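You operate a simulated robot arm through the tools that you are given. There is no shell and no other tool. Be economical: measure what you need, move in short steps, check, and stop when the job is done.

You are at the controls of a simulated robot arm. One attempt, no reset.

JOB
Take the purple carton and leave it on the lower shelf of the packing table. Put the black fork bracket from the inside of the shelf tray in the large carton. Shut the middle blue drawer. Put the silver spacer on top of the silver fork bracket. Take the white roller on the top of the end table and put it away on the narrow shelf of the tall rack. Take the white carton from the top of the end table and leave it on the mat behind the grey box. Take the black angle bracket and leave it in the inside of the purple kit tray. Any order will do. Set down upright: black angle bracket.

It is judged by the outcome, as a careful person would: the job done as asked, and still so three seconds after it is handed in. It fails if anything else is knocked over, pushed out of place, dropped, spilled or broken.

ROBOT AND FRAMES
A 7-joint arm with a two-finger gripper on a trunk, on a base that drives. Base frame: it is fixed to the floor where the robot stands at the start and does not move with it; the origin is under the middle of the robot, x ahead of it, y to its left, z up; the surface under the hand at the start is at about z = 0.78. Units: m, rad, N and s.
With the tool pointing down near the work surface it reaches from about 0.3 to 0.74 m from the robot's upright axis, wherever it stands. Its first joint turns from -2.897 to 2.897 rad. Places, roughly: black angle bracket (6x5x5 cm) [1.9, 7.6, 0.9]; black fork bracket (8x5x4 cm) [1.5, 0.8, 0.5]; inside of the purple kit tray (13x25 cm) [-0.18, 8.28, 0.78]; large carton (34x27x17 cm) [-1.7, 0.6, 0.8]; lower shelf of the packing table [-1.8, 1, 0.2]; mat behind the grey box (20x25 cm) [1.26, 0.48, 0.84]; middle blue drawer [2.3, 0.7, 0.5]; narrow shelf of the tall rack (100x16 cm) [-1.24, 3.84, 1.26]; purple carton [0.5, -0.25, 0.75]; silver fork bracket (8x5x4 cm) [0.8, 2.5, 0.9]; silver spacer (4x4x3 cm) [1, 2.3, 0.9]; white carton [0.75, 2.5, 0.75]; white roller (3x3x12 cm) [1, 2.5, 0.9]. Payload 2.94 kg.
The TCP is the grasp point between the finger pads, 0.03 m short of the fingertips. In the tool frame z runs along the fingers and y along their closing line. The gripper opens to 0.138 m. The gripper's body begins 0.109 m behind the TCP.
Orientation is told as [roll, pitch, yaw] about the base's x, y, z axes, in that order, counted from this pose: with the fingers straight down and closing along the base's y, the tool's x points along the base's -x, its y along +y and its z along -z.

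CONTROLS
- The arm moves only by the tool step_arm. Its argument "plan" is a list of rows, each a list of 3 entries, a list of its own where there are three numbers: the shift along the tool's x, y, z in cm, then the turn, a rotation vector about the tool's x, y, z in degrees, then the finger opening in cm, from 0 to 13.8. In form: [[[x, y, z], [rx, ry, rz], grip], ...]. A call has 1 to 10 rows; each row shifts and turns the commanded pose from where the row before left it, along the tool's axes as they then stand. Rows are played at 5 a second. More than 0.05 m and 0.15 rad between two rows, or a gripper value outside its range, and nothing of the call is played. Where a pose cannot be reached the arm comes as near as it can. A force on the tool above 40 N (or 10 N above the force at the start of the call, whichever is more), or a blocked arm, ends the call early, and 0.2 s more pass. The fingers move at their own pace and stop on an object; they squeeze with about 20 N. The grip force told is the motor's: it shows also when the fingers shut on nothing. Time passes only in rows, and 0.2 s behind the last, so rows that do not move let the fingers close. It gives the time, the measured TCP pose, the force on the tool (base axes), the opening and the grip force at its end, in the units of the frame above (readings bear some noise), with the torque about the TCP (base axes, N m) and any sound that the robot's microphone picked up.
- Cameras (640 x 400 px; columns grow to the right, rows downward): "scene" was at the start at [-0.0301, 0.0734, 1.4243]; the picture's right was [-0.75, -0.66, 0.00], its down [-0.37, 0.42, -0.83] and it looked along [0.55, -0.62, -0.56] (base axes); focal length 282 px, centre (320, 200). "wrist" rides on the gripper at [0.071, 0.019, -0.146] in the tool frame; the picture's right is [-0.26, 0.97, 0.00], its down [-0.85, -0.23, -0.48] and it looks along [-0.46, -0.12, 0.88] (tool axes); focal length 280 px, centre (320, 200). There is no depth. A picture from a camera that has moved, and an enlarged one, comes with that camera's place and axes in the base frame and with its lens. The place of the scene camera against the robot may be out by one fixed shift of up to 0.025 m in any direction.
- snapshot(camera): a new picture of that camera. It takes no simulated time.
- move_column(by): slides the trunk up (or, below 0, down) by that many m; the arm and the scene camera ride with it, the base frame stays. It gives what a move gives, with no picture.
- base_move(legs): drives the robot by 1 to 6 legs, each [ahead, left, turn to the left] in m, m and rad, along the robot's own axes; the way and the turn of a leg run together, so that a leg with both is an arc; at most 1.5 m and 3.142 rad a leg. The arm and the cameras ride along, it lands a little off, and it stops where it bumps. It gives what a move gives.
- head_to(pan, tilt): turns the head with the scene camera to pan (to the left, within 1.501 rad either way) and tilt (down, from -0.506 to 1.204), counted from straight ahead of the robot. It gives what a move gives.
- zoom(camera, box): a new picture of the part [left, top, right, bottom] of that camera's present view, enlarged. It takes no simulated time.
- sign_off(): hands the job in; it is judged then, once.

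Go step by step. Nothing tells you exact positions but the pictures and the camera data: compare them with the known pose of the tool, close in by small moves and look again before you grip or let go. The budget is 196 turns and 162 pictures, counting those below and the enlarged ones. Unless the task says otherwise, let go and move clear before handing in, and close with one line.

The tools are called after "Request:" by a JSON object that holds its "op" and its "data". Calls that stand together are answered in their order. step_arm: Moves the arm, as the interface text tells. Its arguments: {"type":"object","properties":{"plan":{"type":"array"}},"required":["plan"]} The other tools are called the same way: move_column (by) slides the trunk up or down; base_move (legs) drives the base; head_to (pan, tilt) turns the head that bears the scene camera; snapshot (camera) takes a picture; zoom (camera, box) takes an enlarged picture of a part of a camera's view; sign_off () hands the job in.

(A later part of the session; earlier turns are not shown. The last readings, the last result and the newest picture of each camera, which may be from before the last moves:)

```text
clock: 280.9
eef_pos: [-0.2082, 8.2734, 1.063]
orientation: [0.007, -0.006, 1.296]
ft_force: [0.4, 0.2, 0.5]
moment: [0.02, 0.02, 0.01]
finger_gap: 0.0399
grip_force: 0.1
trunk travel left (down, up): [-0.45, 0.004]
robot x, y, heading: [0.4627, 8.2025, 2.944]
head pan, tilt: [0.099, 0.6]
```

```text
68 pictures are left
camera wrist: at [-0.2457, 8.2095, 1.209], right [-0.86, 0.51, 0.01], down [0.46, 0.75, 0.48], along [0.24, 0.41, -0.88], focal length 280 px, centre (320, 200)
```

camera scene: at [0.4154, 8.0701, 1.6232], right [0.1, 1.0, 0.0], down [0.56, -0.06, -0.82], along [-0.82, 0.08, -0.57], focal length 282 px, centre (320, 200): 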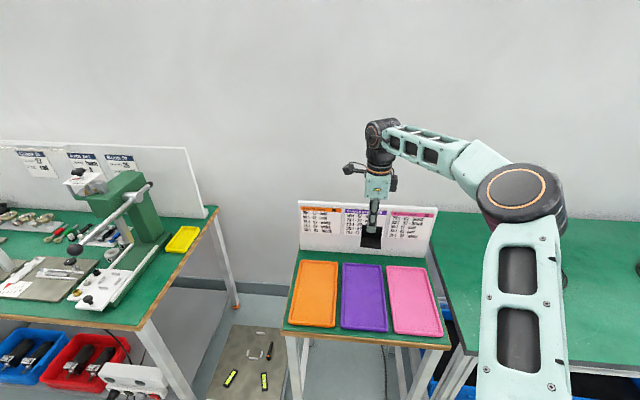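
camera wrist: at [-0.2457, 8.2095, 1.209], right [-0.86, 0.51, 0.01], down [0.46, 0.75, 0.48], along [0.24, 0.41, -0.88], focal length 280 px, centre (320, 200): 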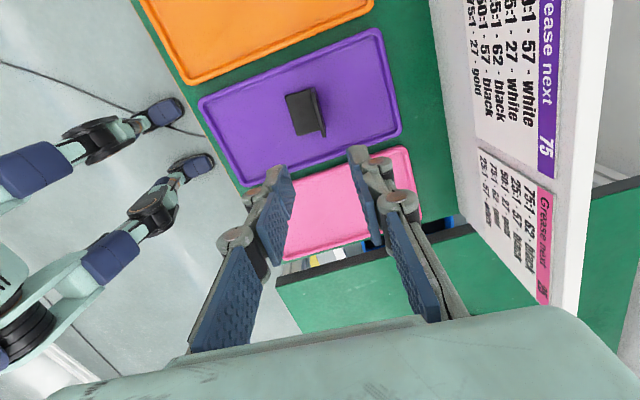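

The bracket stands upright in the purple tray. I'll drive back down the aisle to the end table for the white carton.

Request:
{"op": "base_move", "data": {"legs": [[-0.4, 0.0, 0.0], [0.0, 0.0, 1.57], [1.5, 0.0, 0.0], [1.5, 0.0, 0.0], [1.5, 0.0, 0.0], [1.1, 0.0, 0.0]]}}

Request:
{"op": "step_arm", "data": {"plan": [[[0, 0, -4.5], [0, 0, -8.5], 10], [[0, 0, -2], [0, 0, -8.5], 10], [[0, 0, 0], [0, 0, -8.5], 10], [[0, 0, 0], [0, 0, -8.5], 10], [[0, 0, 0], [0, 0, -8.5], 10], [[0, 0, 0], [0, 0, -8.5], 10], [[0, 0, 0], [0, 0, -8.5], 10], [[0, 0, 0], [0, 0, -8.5], 10], [[0, 0, 0], [0, 0, -8.5], 10], [[0, 0, 0], [0, 0, -8.5], 10]]}}

```text
clock: 313.5
eef_pos: [-0.313, 1.9759, 1.0617]
orientation: [0.007, -0.004, 2.861]
ft_force: [-0.4, 0.3, -0.4]
moment: [0.05, 0.01, 0.0]
finger_gap: 0.0399
grip_force: 0.1
trunk travel left (down, up): [-0.45, 0.004]
robot x, y, heading: [-0.2421, 2.6455, -1.779]
head pan, tilt: [0.099, 0.6]
```

```text
clock: 315.7
eef_pos: [-0.3133, 1.9784, 1.1267]
orientation: [-0.004, -0.005, -1.937]
ft_force: [-0.5, 0.1, -0.4]
moment: [-0.04, 0.04, -0.02]
finger_gap: 0.1001
grip_force: 0.2
trunk travel left (down, up): [-0.45, 0.004]
robot x, y, heading: [-0.2418, 2.6455, -1.774]
head pan, tilt: [0.099, 0.6]
```

Request:
{"op": "base_move", "data": {"legs": [[0.0, 0.0, 1.574], [0.42, 0.0, 0.0]]}}

Request:
{"op": "snapshot", "data": {"camera": "wrist"}}

```text
clock: 322.1
eef_pos: [0.8408, 2.4947, 1.1282]
orientation: [-0.005, -0.006, -0.364]
ft_force: [0.8, 0.1, 0.4]
moment: [-0.03, 0.03, -0.01]
finger_gap: 0.1002
grip_force: 0.1
trunk travel left (down, up): [-0.45, 0.004]
robot x, y, heading: [0.1709, 2.5636, -0.199]
head pan, tilt: [0.099, 0.6]
```

```text
67 pictures are left
camera wrist: at [0.7818, 2.5382, 1.2727], right [0.59, 0.81, 0.0], down [0.71, -0.51, 0.48], along [0.39, -0.28, -0.88], focal length 280 px, centre (320, 200)
```

wrist: 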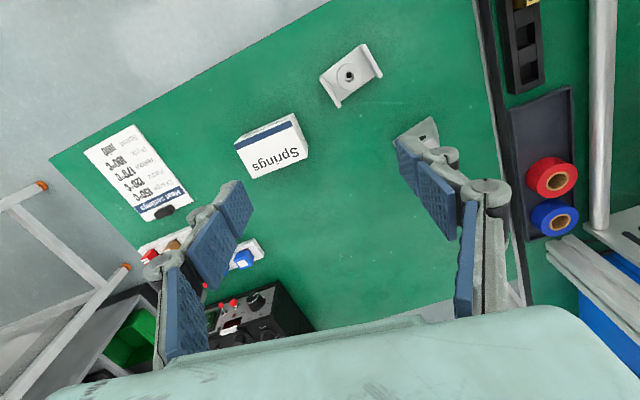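

Request:
{"op": "zoom", "data": {"camera": "wrist", "box": [200, 90, 360, 210]}}

```text
3.33 times, centred on (280, 150) of wrist
camera zoom: at [0.7818, 2.5382, 1.2727], right [0.59, 0.81, 0.0], down [0.71, -0.51, 0.48], along [0.39, -0.28, -0.88], focal length 935 px, centre (453, 367)
```

zoom: 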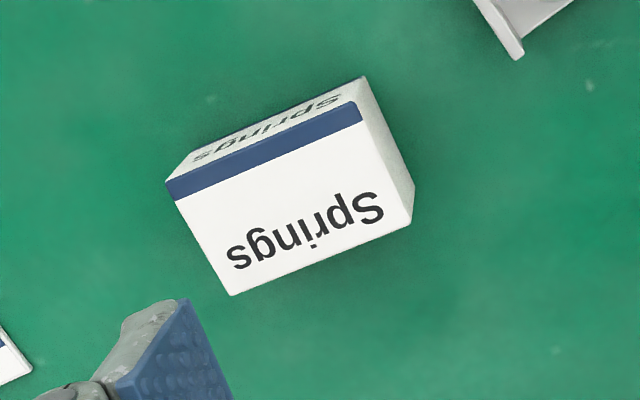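

The carton is about 9x6x4 cm, centred at [0.849, 2.403] with its long side 14 degrees off y. I'll grip it lengthwise.

Request:
{"op": "step_arm", "data": {"plan": [[[0, 0, 0], [0.3, 0.3, -7], 11.5], [[-1.5, -4.3, 0], [0, 0, 0], 11.5], [[-1.5, -4.4, 0], [0, 0, 0], 11.5], [[0, 0, 4.5], [0, 0, 0], 11.5], [[0, 0, 4.5], [0, 0, 0], 11.5], [[0, 0, 4.0], [0, 0, 0], 11.5], [[0, 0, 0], [0, 0, 0], 11.5]]}}

Request:
{"op": "snapshot", "data": {"camera": "wrist"}}

```text
clock: 323.7
eef_pos: [0.8506, 2.4016, 0.9976]
orientation: [-0.009, -0.001, -0.241]
ft_force: [-0.3, -0.2, 0.9]
moment: [0.0, 0.01, 0.01]
finger_gap: 0.1152
grip_force: 0.2
trunk travel left (down, up): [-0.45, 0.004]
robot x, y, heading: [0.175, 2.5612, -0.2]
head pan, tilt: [0.099, 0.6]
```

```text
65 pictures are left
camera wrist: at [0.7855, 2.4384, 1.1431], right [0.48, 0.87, -0.01], down [0.77, -0.42, 0.48], along [0.42, -0.24, -0.88], focal length 280 px, centre (320, 200)
```

wrist: 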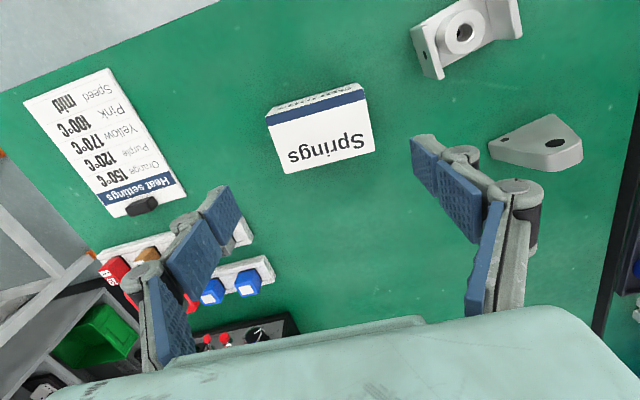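

Request:
{"op": "step_arm", "data": {"plan": [[[0, 0.1, 4], [0, 0, 0], 11.5], [[0, 0, 4], [0, 0, 0], 11.5], [[0, 0, 2.5], [0, 0, 0], 11.5], [[0, 0, 1.2], [0, 0, 0], 11.5], [[0, 0, 0], [0, 0, 0], 9], [[0, 0, 0], [0, 0, 0], 5], [[0, 0, 0], [0, 0, 0], 5], [[0, 0, 0], [0, 0, 0], 5]]}}

Request:
{"op": "step_arm", "data": {"plan": [[[0, 0, -0.5], [0, 0, 0], 5], [[0, 0, -1], [0, 0, 0], 5], [[0, 0, -1.5], [0, 0, 0], 5], [[0, 0, -2], [0, 0, 0], 5], [[0, 0, 0], [0, 0, 0], 5]]}}

Request:
{"op": "snapshot", "data": {"camera": "wrist"}}

```text
clock: 325.5
eef_pos: [0.8497, 2.4028, 0.8803]
orientation: [-0.007, -0.002, -0.242]
ft_force: [0.9, 1.4, 1.1]
moment: [0.18, -0.17, -0.02]
finger_gap: 0.0897
grip_force: 20.3
trunk travel left (down, up): [-0.45, 0.004]
robot x, y, heading: [0.1744, 2.5627, -0.201]
head pan, tilt: [0.099, 0.6]
```

```text
clock: 326.7
eef_pos: [0.85, 2.4011, 0.9324]
orientation: [-0.008, -0.002, -0.24]
ft_force: [0.2, 0.6, -1.5]
moment: [0.02, -0.02, 0.02]
finger_gap: 0.0893
grip_force: 20.2
trunk travel left (down, up): [-0.45, 0.004]
robot x, y, heading: [0.1742, 2.5622, -0.199]
head pan, tilt: [0.099, 0.6]
```

```text
64 pictures are left
camera wrist: at [0.7858, 2.4387, 1.0773], right [0.48, 0.87, -0.01], down [0.77, -0.42, 0.48], along [0.41, -0.24, -0.88], focal length 280 px, centre (320, 200)
```

wrist: 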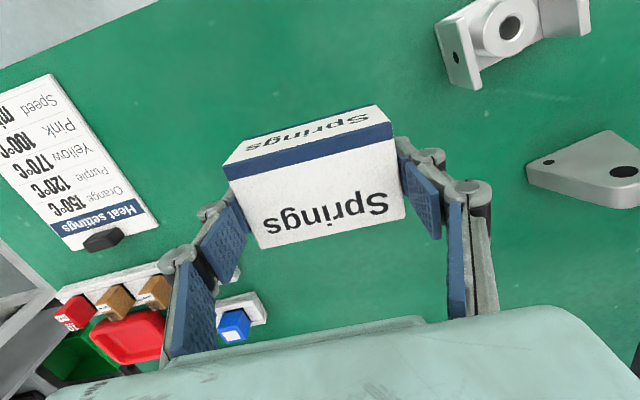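

Held. I'll lift, back off and go to the passage south of the end table to find the mat and grey box.

Request:
{"op": "step_arm", "data": {"plan": [[[0, 0, -3], [0, 0, 0], 5], [[0, 0, -4], [0, 0, 0], 5], [[0, 0, -4], [0, 0, 0], 5], [[0, 0, -4], [0, 0, 0], 5]]}}

Request:
{"op": "base_move", "data": {"legs": [[-0.45, 0.0, 0.0], [0.0, -0.91, 0.0], [0.75, 0.0, 0.0]]}}

Request:
{"op": "head_to", "data": {"pan": -0.45, "tilt": 0.45}}

Request:
{"op": "snapshot", "data": {"camera": "scene"}}

Request:
{"op": "snapshot", "data": {"camera": "wrist"}}

```text
clock: 327.7
eef_pos: [0.8499, 2.404, 1.0825]
orientation: [-0.011, 0.0, -0.24]
ft_force: [-0.4, 0.1, -1.9]
moment: [-0.02, 0.02, 0.02]
finger_gap: 0.0896
grip_force: 19.8
trunk travel left (down, up): [-0.45, 0.004]
robot x, y, heading: [0.1706, 2.5604, -0.197]
head pan, tilt: [0.099, 0.6]
```

```text
clock: 341.9
eef_pos: [0.9686, 1.4528, 1.0804]
orientation: [-0.01, 0.0, -0.242]
ft_force: [0.0, -0.3, -1.0]
moment: [0.01, -0.04, -0.04]
finger_gap: 0.0895
grip_force: 20.3
trunk travel left (down, up): [-0.45, 0.004]
robot x, y, heading: [0.2913, 1.6207, -0.204]
head pan, tilt: [0.099, 0.6]
```

```text
clock: 342.9
eef_pos: [0.9688, 1.4535, 1.0812]
orientation: [-0.008, -0.001, -0.243]
ft_force: [0.5, -0.1, -1.4]
moment: [-0.02, -0.03, -0.01]
finger_gap: 0.0895
grip_force: 20.0
trunk travel left (down, up): [-0.45, 0.004]
robot x, y, heading: [0.2907, 1.6156, -0.201]
head pan, tilt: [-0.45, 0.45]
```

```text
63 pictures are left
camera scene: at [0.3037, 1.7119, 1.6368], right [-0.6, -0.8, 0.0], down [-0.35, 0.26, -0.9], along [0.72, -0.54, -0.44], focal length 282 px, centre (320, 200)
```

scene: 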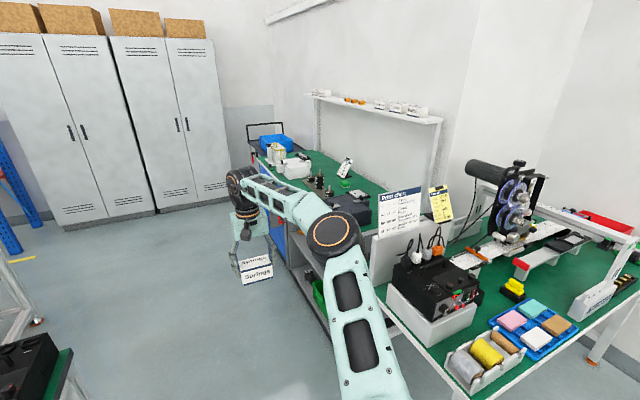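

```text
62 pictures are left
camera wrist: at [0.9046, 1.4908, 1.2265], right [0.49, 0.87, -0.01], down [0.77, -0.42, 0.48], along [0.41, -0.24, -0.88], focal length 280 px, centre (320, 200)
```

wrist: 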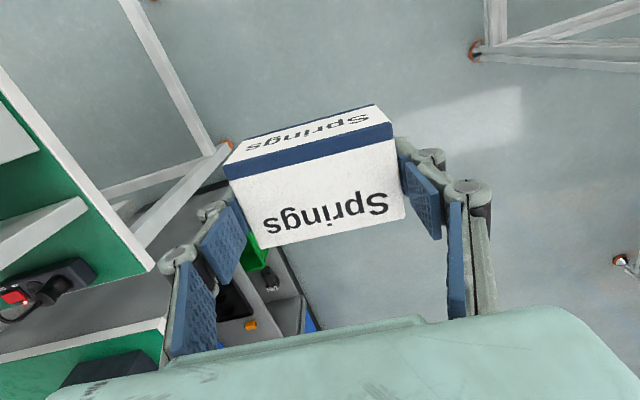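

The workbench behind the partition faces north, with a grey box near its west end, shelves below and blue drawers further east. I'll raise the hand, go past the corner and turn to face it.

Request:
{"op": "step_arm", "data": {"plan": [[[0, 0, -4], [0, 0, 0], 5], [[0, 0, -4], [0, 0, 0], 5]]}}

Request:
{"op": "base_move", "data": {"legs": [[1.0, 0.12, 0.0], [0.0, 0.0, -1.57]]}}

Request:
{"op": "head_to", "data": {"pan": 0.1, "tilt": 0.6}}

Request:
{"op": "snapshot", "data": {"camera": "scene"}}

Request:
{"op": "snapshot", "data": {"camera": "wrist"}}

```text
clock: 343.5
eef_pos: [0.9685, 1.4551, 1.1606]
orientation: [-0.009, -0.001, -0.241]
ft_force: [-0.1, 0.1, -1.4]
moment: [-0.03, -0.02, -0.02]
finger_gap: 0.0896
grip_force: 19.8
trunk travel left (down, up): [-0.45, 0.004]
robot x, y, heading: [0.2891, 1.6129, -0.2]
head pan, tilt: [-0.45, 0.45]
```

```text
clock: 352.5
eef_pos: [1.1454, 0.8588, 1.1607]
orientation: [-0.011, 0.001, -1.791]
ft_force: [0.1, -0.5, -1.8]
moment: [-0.02, -0.01, 0.01]
finger_gap: 0.0894
grip_force: 20.0
trunk travel left (down, up): [-0.45, 0.004]
robot x, y, heading: [1.288, 1.5421, -1.748]
head pan, tilt: [-0.45, 0.45]
```

```text
clock: 353.5
eef_pos: [1.1447, 0.8592, 1.1602]
orientation: [-0.009, 0.001, -1.791]
ft_force: [0.0, -0.1, -0.8]
moment: [0.03, -0.02, 0.0]
finger_gap: 0.0896
grip_force: 20.6
trunk travel left (down, up): [-0.45, 0.004]
robot x, y, heading: [1.2895, 1.5392, -1.75]
head pan, tilt: [0.099, 0.6]
```

```text
61 pictures are left
camera scene: at [1.4208, 1.5116, 1.6233], right [-1.0, 0.08, 0.0], down [0.04, 0.56, -0.83], along [-0.07, -0.82, -0.56], focal length 282 px, centre (320, 200)
```

scene: 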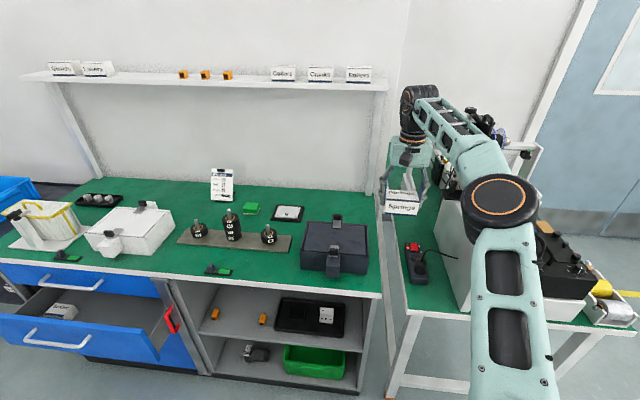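

```text
60 pictures are left
camera wrist: at [1.1804, 0.9236, 1.3059], right [0.88, -0.47, -0.01], down [-0.41, -0.78, 0.48], along [-0.23, -0.42, -0.88], focal length 280 px, centre (320, 200)
```

wrist: 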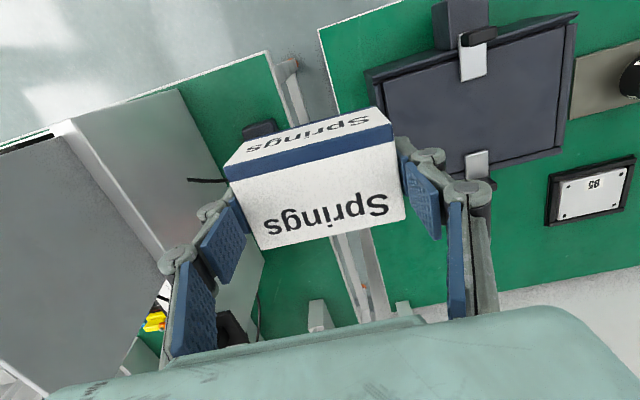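

The grey box is at about [1.30, 0.77], and behind it the free green area around [1.26, 0.48]. I'll lower the hand to about 1.03 to stay below the wall shelf, then shift left and drive forward.

Request:
{"op": "base_move", "data": {"legs": [[0.0, 0.18, 0.0]]}}

Request:
{"op": "step_arm", "data": {"plan": [[[0, 0, 4], [0, 0, 0], 5], [[0, 0, 4], [0, 0, 0], 5], [[0, 0, 4], [0, 0, 0], 5]]}}

Request:
{"op": "snapshot", "data": {"camera": "wrist"}}

Request:
{"op": "snapshot", "data": {"camera": "scene"}}

```text
clock: 355.7
eef_pos: [1.321, 0.8268, 1.1591]
orientation: [-0.01, -0.001, -1.79]
ft_force: [0.4, 0.1, -1.9]
moment: [0.03, 0.04, 0.0]
finger_gap: 0.0895
grip_force: 19.9
trunk travel left (down, up): [-0.45, 0.004]
robot x, y, heading: [1.4662, 1.5081, -1.744]
head pan, tilt: [0.099, 0.6]
```

```text
clock: 356.5
eef_pos: [1.3192, 0.8263, 1.0392]
orientation: [-0.009, -0.003, -1.792]
ft_force: [0.0, 0.0, -1.9]
moment: [0.02, -0.01, -0.01]
finger_gap: 0.0894
grip_force: 20.1
trunk travel left (down, up): [-0.45, 0.004]
robot x, y, heading: [1.4653, 1.5081, -1.747]
head pan, tilt: [0.099, 0.6]
```

```text
59 pictures are left
camera wrist: at [1.3547, 0.8912, 1.1848], right [0.88, -0.47, -0.01], down [-0.41, -0.78, 0.48], along [-0.23, -0.42, -0.88], focal length 280 px, centre (320, 200)
```

wrist: 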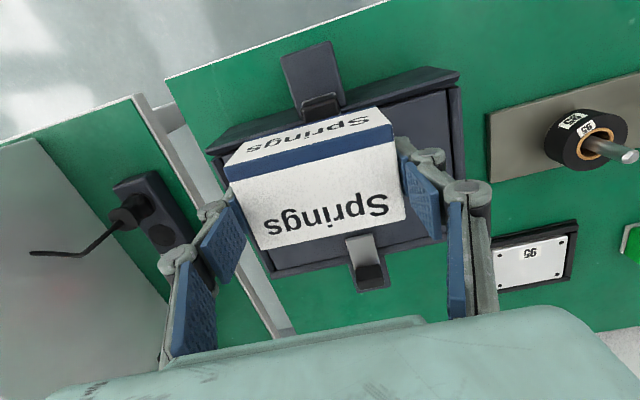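

```text
58 pictures are left
camera scene: at [1.5969, 1.4793, 1.6233], right [-1.0, 0.08, 0.0], down [0.04, 0.56, -0.82], along [-0.06, -0.82, -0.57], focal length 282 px, centre (320, 200)
```

scene: 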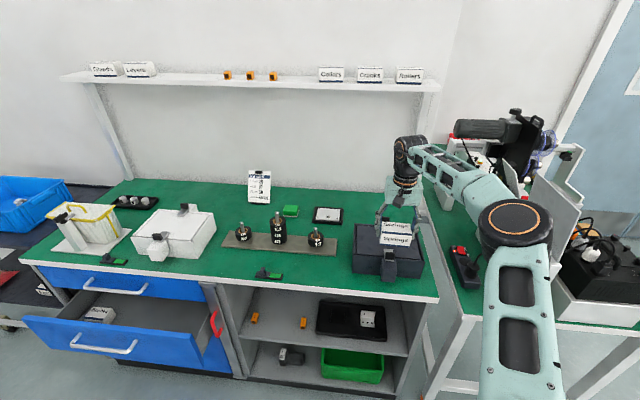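

Clear above the box. I'll drive forward 0.28 m.

Request:
{"op": "base_move", "data": {"legs": [[0.28, 0.0, 0.0]]}}

Request:
{"op": "step_arm", "data": {"plan": [[[-2.4, 0, 0], [0, 0, 0], 5], [[-2.4, 0, 0], [0, 0, 0], 5], [[-2.2, 0, 0], [0, 0, 0], 5], [[0, 0, 0], [0, 0, 0], 5]]}}

Request:
{"op": "snapshot", "data": {"camera": "wrist"}}

Request:
{"op": "snapshot", "data": {"camera": "scene"}}

```text
clock: 358.4
eef_pos: [1.2689, 0.5511, 1.0395]
orientation: [-0.009, 0.0, -1.794]
ft_force: [0.2, -0.7, -1.2]
moment: [0.0, 0.0, 0.03]
finger_gap: 0.0894
grip_force: 20.0
trunk travel left (down, up): [-0.45, 0.004]
robot x, y, heading: [1.4162, 1.2349, -1.753]
head pan, tilt: [0.099, 0.6]
```

```text
clock: 359.4
eef_pos: [1.2618, 0.5177, 1.0396]
orientation: [-0.009, 0.001, -1.792]
ft_force: [-0.3, -1.0, -1.8]
moment: [0.0, 0.01, 0.02]
finger_gap: 0.0895
grip_force: 20.4
out of reach, approached as far as the arm can: row 2, 3
trunk travel left (down, up): [-0.45, 0.004]
robot x, y, heading: [1.4166, 1.2348, -1.748]
head pan, tilt: [0.099, 0.6]
```

```text
57 pictures are left
camera wrist: at [1.2967, 0.5826, 1.1856], right [0.88, -0.47, -0.01], down [-0.41, -0.78, 0.48], along [-0.23, -0.42, -0.88], focal length 280 px, centre (320, 200)
```

wrist: 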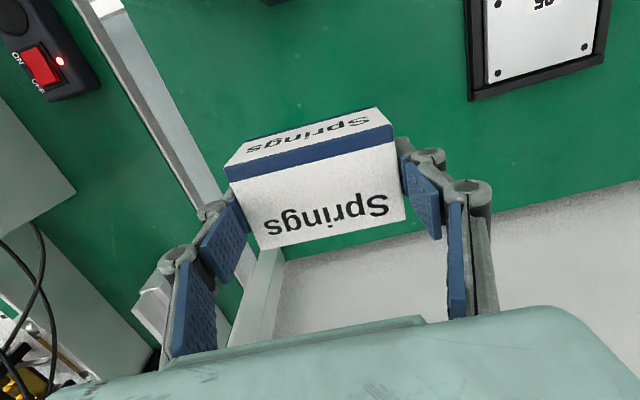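

```text
56 pictures are left
camera scene: at [1.5473, 1.2053, 1.6233], right [-1.0, 0.08, 0.0], down [0.05, 0.56, -0.83], along [-0.07, -0.82, -0.56], focal length 282 px, centre (320, 200)
```

scene: 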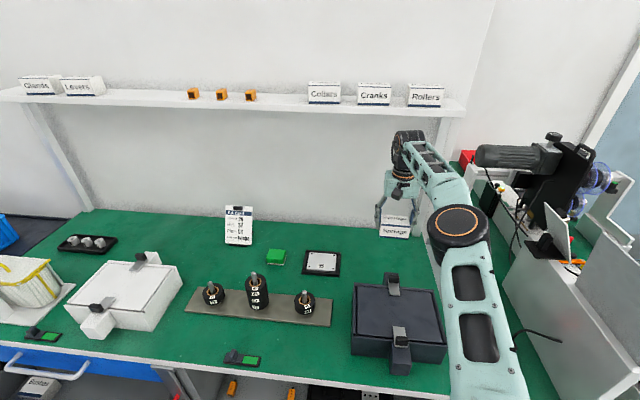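

Request:
{"op": "base_move", "data": {"legs": [[0.045, 0.0, 0.0]]}}

Request:
{"op": "step_arm", "data": {"plan": [[[0, 0, 4], [0, 0, 0], 5], [[0, 0, 4], [0, 0, 0], 5], [[0, 0, 4], [0, 0, 0], 5], [[0, 0, 2], [0, 0, 0], 5], [[0, 0, 0.6], [0, 0, 0], 5], [[0, 0, 0.3], [0, 0, 0], 5], [[0, 0, 0.3], [0, 0, 0], 5], [[0, 0, 0.3], [0, 0, 0], 5], [[0, 0, 0.3], [0, 0, 0], 5]]}}

Request:
{"op": "snapshot", "data": {"camera": "wrist"}}

```text
clock: 360.3
eef_pos: [1.2529, 0.4733, 1.0385]
orientation: [-0.008, 0.001, -1.794]
ft_force: [-0.1, -0.5, -1.0]
moment: [0.03, -0.01, 0.04]
finger_gap: 0.0895
grip_force: 19.6
trunk travel left (down, up): [-0.45, 0.004]
robot x, y, heading: [1.4079, 1.1901, -1.755]
head pan, tilt: [0.099, 0.6]
```

```text
clock: 362.3
eef_pos: [1.251, 0.4736, 0.884]
orientation: [-0.011, -0.004, -1.792]
ft_force: [-1.1, -1.1, 15.8]
moment: [-0.03, 0.04, 0.06]
finger_gap: 0.0902
grip_force: 19.9
trunk travel left (down, up): [-0.45, 0.004]
robot x, y, heading: [1.4068, 1.1904, -1.748]
head pan, tilt: [0.099, 0.6]
```

```text
55 pictures are left
camera wrist: at [1.2872, 0.5396, 1.0295], right [0.88, -0.47, -0.01], down [-0.41, -0.78, 0.48], along [-0.23, -0.42, -0.88], focal length 280 px, centre (320, 200)
```

wrist: 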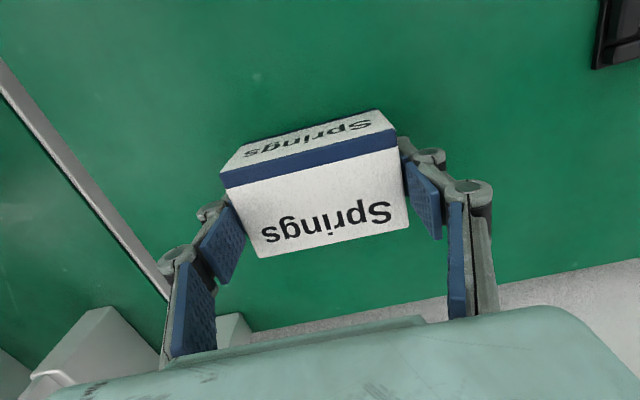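

Contact with the mat. I'll ease up, open, rise and draw back over the box.

Request:
{"op": "step_arm", "data": {"plan": [[[0, 0, -0.2], [0, 0, 0], 5], [[0, 0, 0], [0, 0, 0], 9.5], [[0, 0, 0], [0, 0, 0], 11], [[0, 0, 0], [0, 0, 0], 11.5], [[0, 0, -2], [0, 0, 0], 11.5], [[0, 0, -4], [0, 0, 0], 11.5], [[0, 0, -4.5], [0, 0, 0], 11.5], [[0, 0, -4.5], [0, 0, 0], 11.5], [[0, 0, 0], [0, 0, 0], 11.5]]}}

Request:
{"op": "snapshot", "data": {"camera": "wrist"}}

Request:
{"op": "base_move", "data": {"legs": [[-0.5, 0.0, 0.0]]}}

Request:
{"op": "head_to", "data": {"pan": 0.1, "tilt": 0.75}}

Request:
{"op": "snapshot", "data": {"camera": "scene"}}

```text
clock: 364.3
eef_pos: [1.2539, 0.4741, 1.0344]
orientation: [-0.008, 0.0, -1.792]
ft_force: [-0.3, 0.0, -0.4]
moment: [0.0, 0.06, 0.0]
finger_gap: 0.1148
grip_force: 0.1
trunk travel left (down, up): [-0.45, 0.004]
robot x, y, heading: [1.4081, 1.1911, -1.754]
head pan, tilt: [0.099, 0.6]
```

```text
54 pictures are left
camera wrist: at [1.2898, 0.539, 1.1804], right [0.88, -0.47, -0.01], down [-0.41, -0.78, 0.48], along [-0.23, -0.42, -0.88], focal length 280 px, centre (320, 200)
```

wrist: 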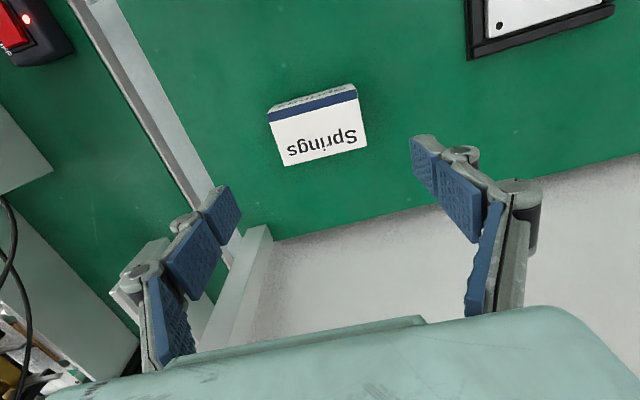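

```text
clock: 367.3
eef_pos: [1.342, 0.961, 1.0348]
orientation: [-0.01, 0.0, -1.794]
ft_force: [-0.9, -0.2, -0.5]
moment: [-0.01, 0.02, 0.01]
finger_gap: 0.115
grip_force: 0.1
trunk travel left (down, up): [-0.45, 0.004]
robot x, y, heading: [1.497, 1.6769, -1.752]
head pan, tilt: [0.099, 0.6]
```

```text
clock: 368.0
eef_pos: [1.3421, 0.9616, 1.0342]
orientation: [-0.009, -0.001, -1.795]
ft_force: [-0.3, -0.4, 0.1]
moment: [-0.02, -0.01, -0.02]
finger_gap: 0.1148
grip_force: 0.1
trunk travel left (down, up): [-0.45, 0.004]
robot x, y, heading: [1.4971, 1.6786, -1.755]
head pan, tilt: [0.099, 0.75]
```

```text
53 pictures are left
camera scene: at [1.6287, 1.6533, 1.6104], right [-1.0, 0.08, 0.0], down [0.06, 0.68, -0.73], along [-0.06, -0.73, -0.68], focal length 282 px, centre (320, 200)
```

scene: 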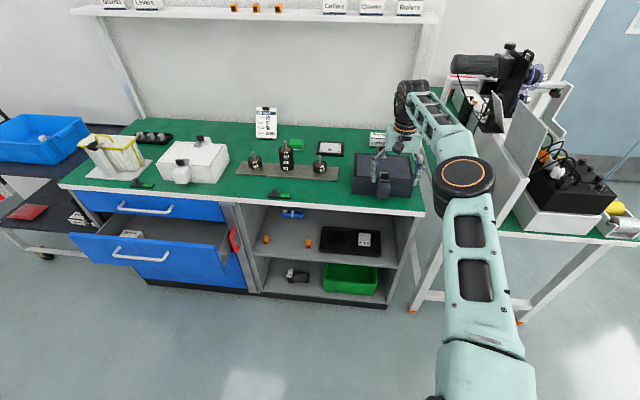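

The white carton is on the mat. Now I'll inspect the shelf tray and the open middle drawer.

Request:
{"op": "zoom", "data": {"camera": "scene", "box": [240, 190, 420, 310]}}

Request:
{"op": "zoom", "data": {"camera": "scene", "box": [60, 170, 270, 310]}}

```text
3.33 times, centred on (330, 250) of scene
camera zoom: at [1.6287, 1.6533, 1.6104], right [-1.0, 0.08, 0.0], down [0.06, 0.68, -0.73], along [-0.06, -0.73, -0.68], focal length 939 px, centre (287, 33)
```

zoom: 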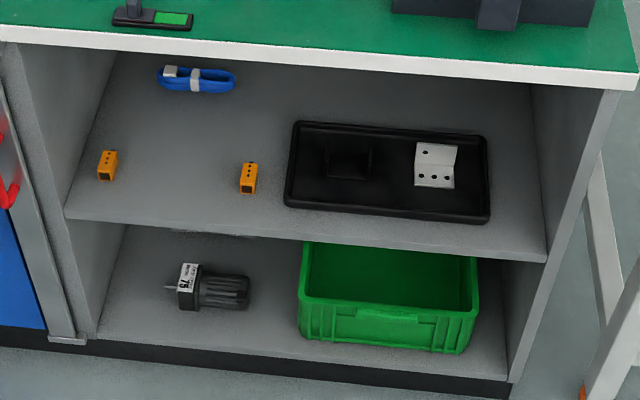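

```text
2.86 times, centred on (165, 240) of scene
camera zoom: at [1.6287, 1.6533, 1.6104], right [-1.0, 0.08, 0.0], down [0.06, 0.68, -0.73], along [-0.06, -0.73, -0.68], focal length 805 px, centre (763, 86)
```

zoom: 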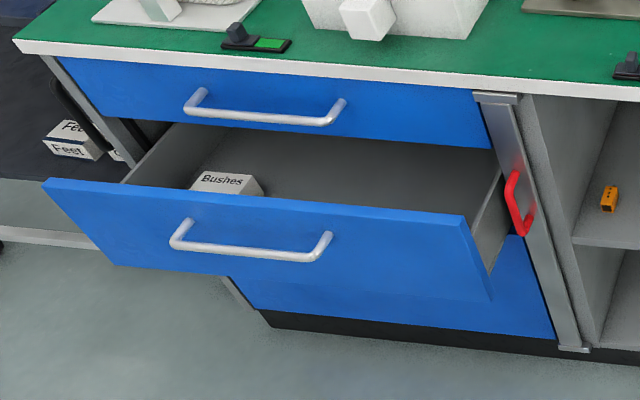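

The fork bracket is the dark U in the black shelf tray. First I'll shut the middle drawer: move sideways to it, lower the trunk and point closed fingers forward.

Request:
{"op": "base_move", "data": {"legs": [[-0.15, 0.0, -0.015], [0.0, 1.03, 0.0]]}}

Request:
{"op": "move_column", "data": {"by": -0.36}}

Request:
{"op": "step_arm", "data": {"plan": [[[2, 0, 0], [0, -8, 0], 3], [[2, 0, 0], [0, -8, 0], 0], [[2, 0, 0], [0, -8, 0], 0], [[2, 0, 0], [0, -8, 0], 0], [[2, 0, 0], [0, -8, 0], 0], [[0, 0, 0], [0, -8, 0], 0], [[0, 0, 0], [0, -8, 0], 0], [[0, 0, 0], [0, 0, 0], 0]]}}

Request:
{"op": "snapshot", "data": {"camera": "wrist"}}

Request:
{"op": "snapshot", "data": {"camera": "scene"}}

```text
clock: 378.3
eef_pos: [2.3777, 0.9142, 1.0348]
orientation: [-0.009, 0.001, -1.799]
ft_force: [0.9, 0.8, 0.4]
moment: [0.0, -0.01, -0.03]
finger_gap: 0.1147
grip_force: 0.0
trunk travel left (down, up): [-0.45, 0.004]
robot x, y, heading: [2.5366, 1.6256, -1.756]
head pan, tilt: [0.099, 0.75]
```

```text
clock: 381.8
eef_pos: [2.3788, 0.9147, 0.6746]
orientation: [-0.008, 0.001, -1.801]
ft_force: [0.4, 0.4, 1.0]
moment: [0.0, -0.02, 0.0]
finger_gap: 0.115
grip_force: 0.0
trunk travel left (down, up): [-0.09, 0.364]
robot x, y, heading: [2.5347, 1.6273, -1.761]
head pan, tilt: [0.099, 0.75]
```

```text
clock: 383.6
eef_pos: [2.3987, 1.0041, 0.6474]
orientation: [-0.019, -0.979, -1.786]
ft_force: [-0.6, 0.6, 0.1]
moment: [-0.01, 0.0, 0.02]
finger_gap: 0.0
grip_force: 20.3
trunk travel left (down, up): [-0.09, 0.364]
robot x, y, heading: [2.5369, 1.6283, -1.755]
head pan, tilt: [0.099, 0.75]
```

```text
50 pictures are left
camera wrist: at [2.4543, 1.1568, 0.6698], right [0.91, -0.36, 0.21], down [-0.23, -0.03, 0.97], along [-0.35, -0.93, -0.11], focal length 280 px, centre (320, 200)
```

wrist: 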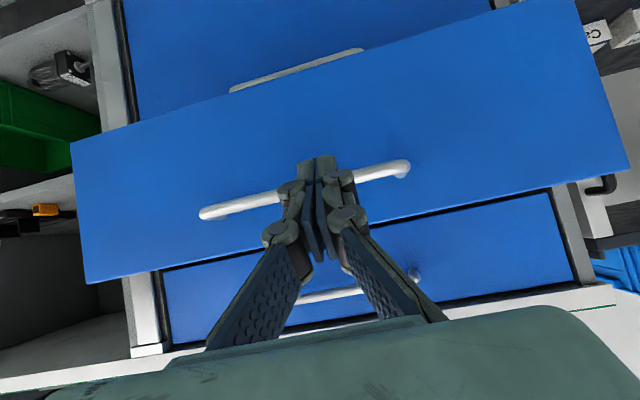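

```text
49 pictures are left
camera scene: at [2.6683, 1.6035, 1.2504], right [-1.0, 0.09, 0.0], down [0.06, 0.68, -0.73], along [-0.06, -0.73, -0.68], focal length 282 px, centre (320, 200)
```

scene: 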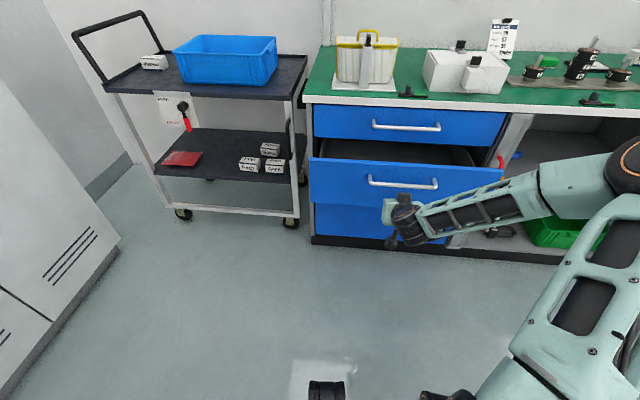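

The fingers point at the handle centre. I'll drop to press on the panel just below the handle, then drive forward in steps.

Request:
{"op": "move_column", "data": {"by": -0.085}}

Request:
{"op": "base_move", "data": {"legs": [[0.2, 0.0, 0.0]]}}

Request:
{"op": "snapshot", "data": {"camera": "wrist"}}

Request:
{"op": "snapshot", "data": {"camera": "scene"}}

```text
clock: 384.8
eef_pos: [2.399, 1.0042, 0.5623]
orientation: [-0.018, -0.979, -1.786]
ft_force: [-0.1, -0.8, 0.6]
moment: [-0.03, 0.0, 0.01]
finger_gap: 0.0001
grip_force: 19.6
trunk travel left (down, up): [-0.005, 0.449]
robot x, y, heading: [2.5388, 1.6292, -1.755]
head pan, tilt: [0.099, 0.75]
```

```text
clock: 386.4
eef_pos: [2.3624, 0.8078, 0.5626]
orientation: [-0.017, -0.98, -1.784]
ft_force: [0.1, 0.3, 0.7]
moment: [0.01, -0.03, 0.01]
finger_gap: 0.0
grip_force: 19.8
trunk travel left (down, up): [-0.005, 0.449]
robot x, y, heading: [2.498, 1.4296, -1.756]
head pan, tilt: [0.099, 0.75]
```

```text
48 pictures are left
camera wrist: at [2.4183, 0.9602, 0.585], right [0.91, -0.36, 0.21], down [-0.23, -0.03, 0.97], along [-0.34, -0.93, -0.11], focal length 280 px, centre (320, 200)
```

wrist: 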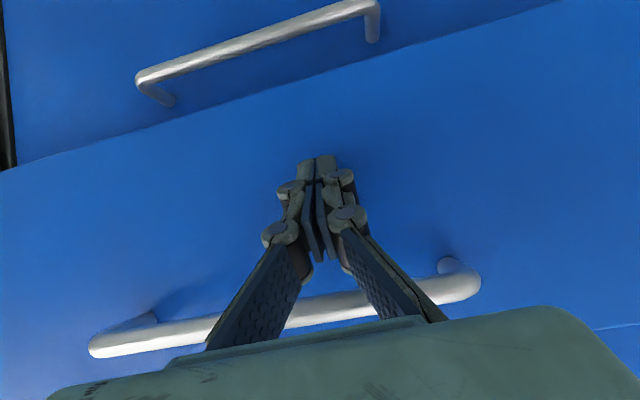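

```text
47 pictures are left
camera scene: at [2.6315, 1.4076, 1.1654], right [-1.0, 0.09, 0.0], down [0.06, 0.68, -0.73], along [-0.06, -0.73, -0.68], focal length 282 px, centre (320, 200)
```

scene: 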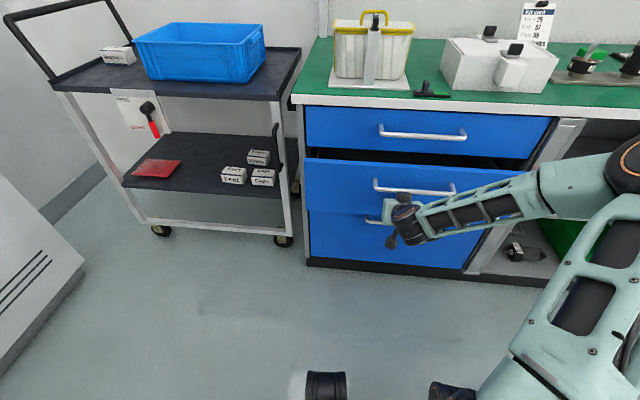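

Request:
{"op": "base_move", "data": {"legs": [[0.07, 0.0, 0.0]]}}

Request:
{"op": "snapshot", "data": {"camera": "scene"}}

```text
clock: 387.4
eef_pos: [2.3502, 0.7397, 0.5614]
orientation: [-0.017, -0.979, -1.782]
ft_force: [0.2, -0.2, -0.1]
moment: [-0.01, -0.01, 0.01]
finger_gap: 0.0
grip_force: 20.0
trunk travel left (down, up): [-0.005, 0.449]
robot x, y, heading: [2.4878, 1.3631, -1.753]
head pan, tilt: [0.099, 0.75]
```

```text
46 pictures are left
camera scene: at [2.6188, 1.3397, 1.1654], right [-1.0, 0.09, 0.0], down [0.06, 0.68, -0.73], along [-0.06, -0.73, -0.68], focal length 282 px, centre (320, 200)
```

scene: 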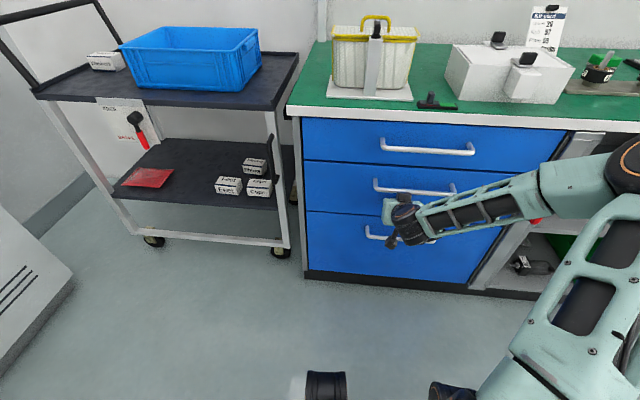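

The drawer looks shut. I'll zoom in to verify, and nudge if needed.

Request:
{"op": "zoom", "data": {"camera": "scene", "box": [280, 100, 560, 300]}}

Request:
{"op": "snapshot", "data": {"camera": "wrist"}}

```text
2.00 times, centred on (420, 200) of scene
camera zoom: at [2.6188, 1.3397, 1.1654], right [-1.0, 0.09, 0.0], down [0.06, 0.68, -0.73], along [-0.06, -0.73, -0.68], focal length 563 px, centre (120, 200)
```

zoom: 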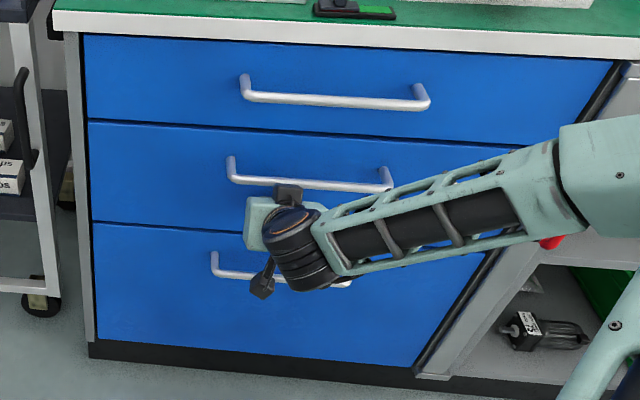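

```text
44 pictures are left
camera wrist: at [2.4057, 0.892, 0.5851], right [0.91, -0.36, 0.21], down [-0.23, -0.03, 0.97], along [-0.34, -0.93, -0.11], focal length 280 px, centre (320, 200)
```

wrist: 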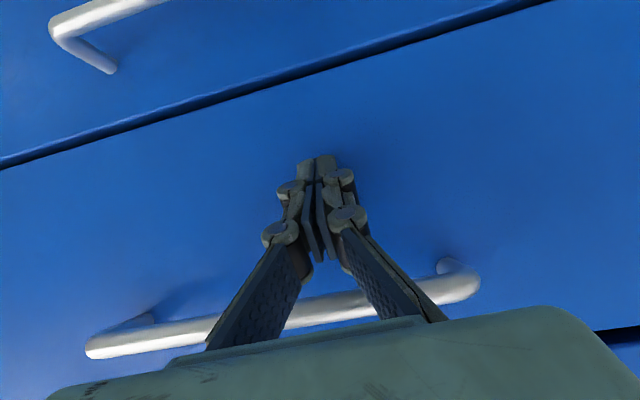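

Nearly flush. I'll give a gentle extra push until there's resistance.

Request:
{"op": "step_arm", "data": {"plan": [[[-0.28, 0, 0.42], [0, 0, 0], 0], [[-0.28, 0, 0.42], [0, 0, 0], 0], [[-0.28, 0, 0.42], [0, 0, 0], 0], [[-0.28, 0, 0.42], [0, 0, 0], 0]]}}

Request:
{"op": "zoom", "data": {"camera": "scene", "box": [280, 100, 560, 300]}}

```text
clock: 388.0
eef_pos: [2.3501, 0.7361, 0.5594]
orientation: [-0.016, -0.971, -1.784]
ft_force: [1.3, 10.3, 4.8]
moment: [-0.13, 0.02, 0.03]
finger_gap: 0.0
grip_force: 28.2
trunk travel left (down, up): [-0.005, 0.449]
robot x, y, heading: [2.4871, 1.3674, -1.759]
head pan, tilt: [0.099, 0.75]
stopped in row 2: the force on the tool passed its limit at 48 N (the readings are from after the stop); the commanded pose is now the measured one
```

```text
2.00 times, centred on (420, 200) of scene
camera zoom: at [2.619, 1.3412, 1.1654], right [-1.0, 0.09, 0.0], down [0.06, 0.68, -0.73], along [-0.06, -0.73, -0.68], focal length 563 px, centre (120, 200)
```

zoom: 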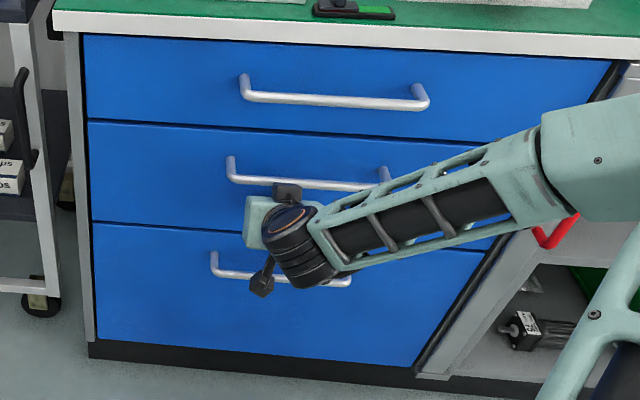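

The drawer is shut. I'll back off and move right along the bench to the shelf tray.

Request:
{"op": "base_move", "data": {"legs": [[-0.28, 0.0, 0.0], [0.0, -0.95, 0.0]]}}

Request:
{"op": "step_arm", "data": {"plan": [[[0, 0, 0], [0, 0, 0], 5], [[0, 0, 0], [0, 0, 0], 8], [[0, 0, 0], [0, 0, 0], 8]]}}

Request:
{"op": "snapshot", "data": {"camera": "wrist"}}

Request:
{"op": "snapshot", "data": {"camera": "scene"}}

```text
clock: 398.3
eef_pos: [1.4683, 1.1816, 0.5601]
orientation: [-0.016, -0.971, -1.771]
ft_force: [-0.3, -0.8, 0.3]
moment: [0.03, 0.02, 0.04]
finger_gap: 0.0
grip_force: 27.9
trunk travel left (down, up): [-0.005, 0.449]
robot x, y, heading: [1.5965, 1.8077, -1.743]
head pan, tilt: [0.099, 0.75]
```

```text
clock: 399.1
eef_pos: [1.469, 1.1798, 0.5598]
orientation: [-0.015, -0.971, -1.773]
ft_force: [0.4, -0.5, -1.0]
moment: [0.04, 0.05, -0.03]
finger_gap: 0.0801
grip_force: 0.1
trunk travel left (down, up): [-0.005, 0.449]
robot x, y, heading: [1.5987, 1.808, -1.745]
head pan, tilt: [0.099, 0.75]
```

```text
42 pictures are left
camera wrist: at [1.5218, 1.3328, 0.5836], right [0.91, -0.35, 0.21], down [-0.23, -0.04, 0.97], along [-0.33, -0.94, -0.12], focal length 280 px, centre (320, 200)
```

wrist: 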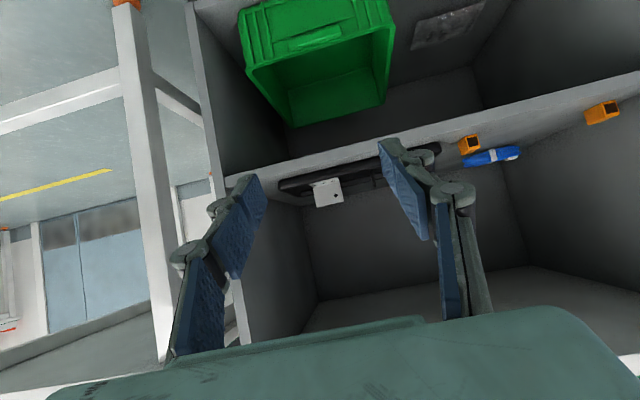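

```text
41 pictures are left
camera scene: at [1.7308, 1.7876, 1.1654], right [-1.0, 0.07, 0.0], down [0.05, 0.68, -0.73], along [-0.05, -0.73, -0.68], focal length 282 px, centre (320, 200)
```

scene: 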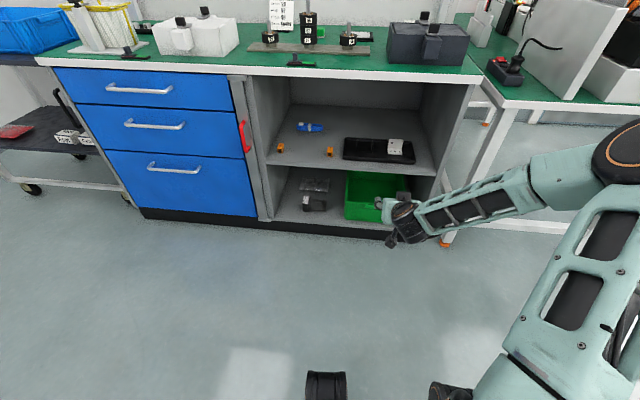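

Request:
{"op": "move_column", "data": {"by": 0.13}}

Request:
{"op": "base_move", "data": {"legs": [[0.12, -0.02, 0.0]]}}

Request:
{"op": "zoom", "data": {"camera": "wrist", "box": [200, 60, 480, 240]}}

Request:
{"op": "zoom", "data": {"camera": "scene", "box": [300, 140, 480, 260]}}

```text
clock: 400.6
eef_pos: [1.4692, 1.1802, 0.6903]
orientation: [-0.015, -0.97, -1.772]
ft_force: [0.1, -0.1, -0.4]
moment: [-0.01, 0.01, 0.01]
finger_gap: 0.0803
grip_force: 0.0
trunk travel left (down, up): [-0.135, 0.319]
robot x, y, heading: [1.5965, 1.8077, -1.743]
head pan, tilt: [0.099, 0.75]
```

```text
clock: 401.9
eef_pos: [1.4301, 1.065, 0.6887]
orientation: [-0.016, -0.97, -1.77]
ft_force: [0.6, 0.0, 0.0]
moment: [-0.04, 0.01, 0.01]
finger_gap: 0.08
grip_force: 0.2
trunk travel left (down, up): [-0.135, 0.319]
robot x, y, heading: [1.5581, 1.6936, -1.742]
head pan, tilt: [0.099, 0.75]
```

```text
2.22 times, centred on (340, 150) of wrist
camera zoom: at [1.4827, 1.2181, 0.7137], right [0.91, -0.35, 0.21], down [-0.23, -0.04, 0.97], along [-0.33, -0.94, -0.12], focal length 623 px, centre (276, 311)
```

zoom: 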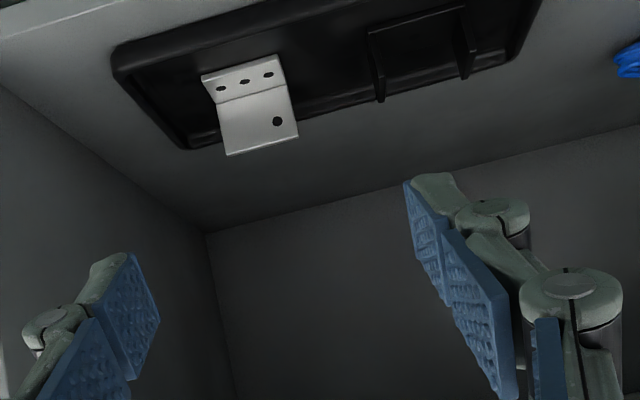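

```text
3.33 times, centred on (390, 200) of scene
camera zoom: at [1.6909, 1.6733, 1.2954], right [-1.0, 0.07, 0.0], down [0.05, 0.68, -0.73], along [-0.05, -0.73, -0.68], focal length 939 px, centre (87, 200)
```

zoom: 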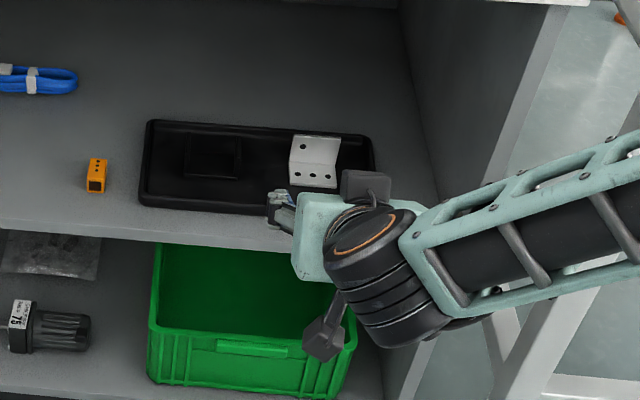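

The black fork bracket is a U-channel, walls upright, near [1.472, 0.80] on the shelf. I'll align laterally, come closer and look again.

Request:
{"op": "base_move", "data": {"legs": [[0.0, 0.094, -0.02], [0.08, 0.0, 0.0]]}}

Request:
{"op": "zoom", "data": {"camera": "wrist", "box": [200, 0, 480, 180]}}

```text
clock: 404.0
eef_pos: [1.4944, 0.9726, 0.6903]
orientation: [-0.015, -0.97, -1.788]
ft_force: [-0.2, -0.1, -0.3]
moment: [-0.01, -0.01, 0.03]
finger_gap: 0.08
grip_force: 0.0
trunk travel left (down, up): [-0.135, 0.319]
robot x, y, heading: [1.6365, 1.5999, -1.767]
head pan, tilt: [0.099, 0.75]
```

```text
2.22 times, centred on (340, 90) of wrist
camera zoom: at [1.551, 1.1245, 0.7137], right [0.91, -0.37, 0.21], down [-0.24, -0.03, 0.97], along [-0.35, -0.93, -0.12], focal length 623 px, centre (276, 444)
```

zoom: 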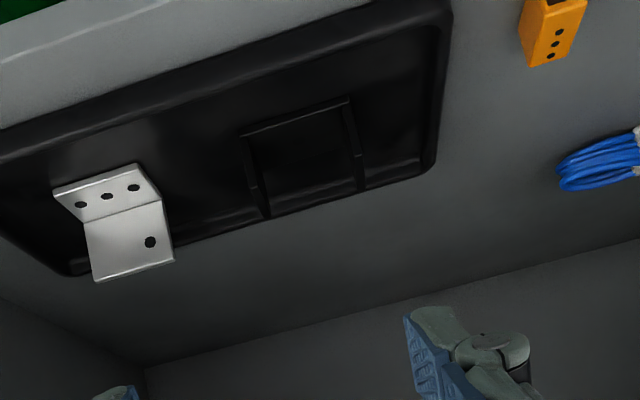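

Two views place the bracket's front edge at y about 0.775, z about 0.478, so its centre is near [1.466, 0.75]. I'll come in along the tool axis and stop short for a check.

Request:
{"op": "move_column", "data": {"by": -0.036}}

Request:
{"op": "step_arm", "data": {"plan": [[[0, 1.9, 0], [0, 0, 0], 10], [[0, 0, 4.5], [0, 0, 0], 10], [[0, 0, 4.5], [0, 0, 0], 10], [[0, 0, 4.5], [0, 0, 0], 10], [[0, 0, 3.5], [0, 0, 0], 10], [[0, 0, 0], [0, 0, 0], 10]]}}

Request:
{"op": "snapshot", "data": {"camera": "wrist"}}

```text
clock: 404.8
eef_pos: [1.4966, 0.9732, 0.6543]
orientation: [-0.015, -0.971, -1.788]
ft_force: [0.1, -0.4, 0.2]
moment: [0.02, 0.01, -0.02]
finger_gap: 0.0799
grip_force: 0.1
trunk travel left (down, up): [-0.099, 0.355]
robot x, y, heading: [1.6389, 1.6008, -1.76]
head pan, tilt: [0.099, 0.75]
```

```text
clock: 406.2
eef_pos: [1.4809, 0.8309, 0.557]
orientation: [-0.016, -0.971, -1.79]
ft_force: [0.1, 0.0, 0.0]
moment: [0.01, 0.0, 0.01]
finger_gap: 0.0999
grip_force: 0.2
trunk travel left (down, up): [-0.099, 0.355]
robot x, y, heading: [1.6373, 1.6011, -1.765]
head pan, tilt: [0.099, 0.75]
```

```text
37 pictures are left
camera wrist: at [1.5366, 0.9826, 0.5811], right [0.91, -0.37, 0.21], down [-0.24, -0.03, 0.97], along [-0.35, -0.93, -0.12], focal length 280 px, centre (320, 200)
```

wrist: 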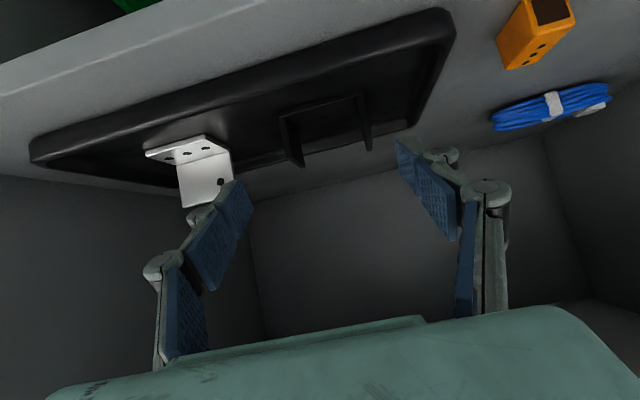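

The estimate holds. I'll finish the approach (about 9.7 cm along the axis) and close on the outer walls.

Request:
{"op": "step_arm", "data": {"plan": [[[-0.25, 0.34, 4], [0, 0, 0], 10], [[-0.2, 0, 3.2], [0, 0, 0], 10], [[0, 0, 1.5], [0, 0, 0], 10], [[0, 0, 0.8], [0, 0, 0], 10], [[0, 0, 0], [0, 0, 0], 10]]}}

Request:
{"op": "snapshot", "data": {"camera": "wrist"}}

```text
clock: 407.4
eef_pos: [1.4645, 0.7502, 0.5074]
orientation: [-0.018, -0.971, -1.788]
ft_force: [0.4, 0.4, 0.3]
moment: [0.02, 0.01, 0.04]
finger_gap: 0.1001
grip_force: 0.1
trunk travel left (down, up): [-0.099, 0.355]
robot x, y, heading: [1.6351, 1.5993, -1.76]
head pan, tilt: [0.099, 0.75]
```

```text
36 pictures are left
camera wrist: at [1.5206, 0.9038, 0.5312], right [0.91, -0.37, 0.21], down [-0.24, -0.03, 0.97], along [-0.35, -0.93, -0.12], focal length 280 px, centre (320, 200)
```

wrist: 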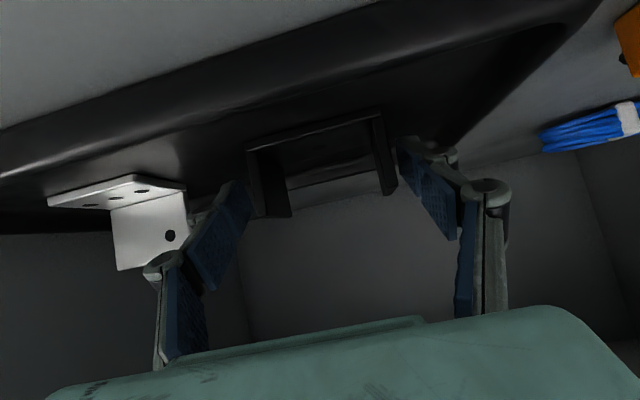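

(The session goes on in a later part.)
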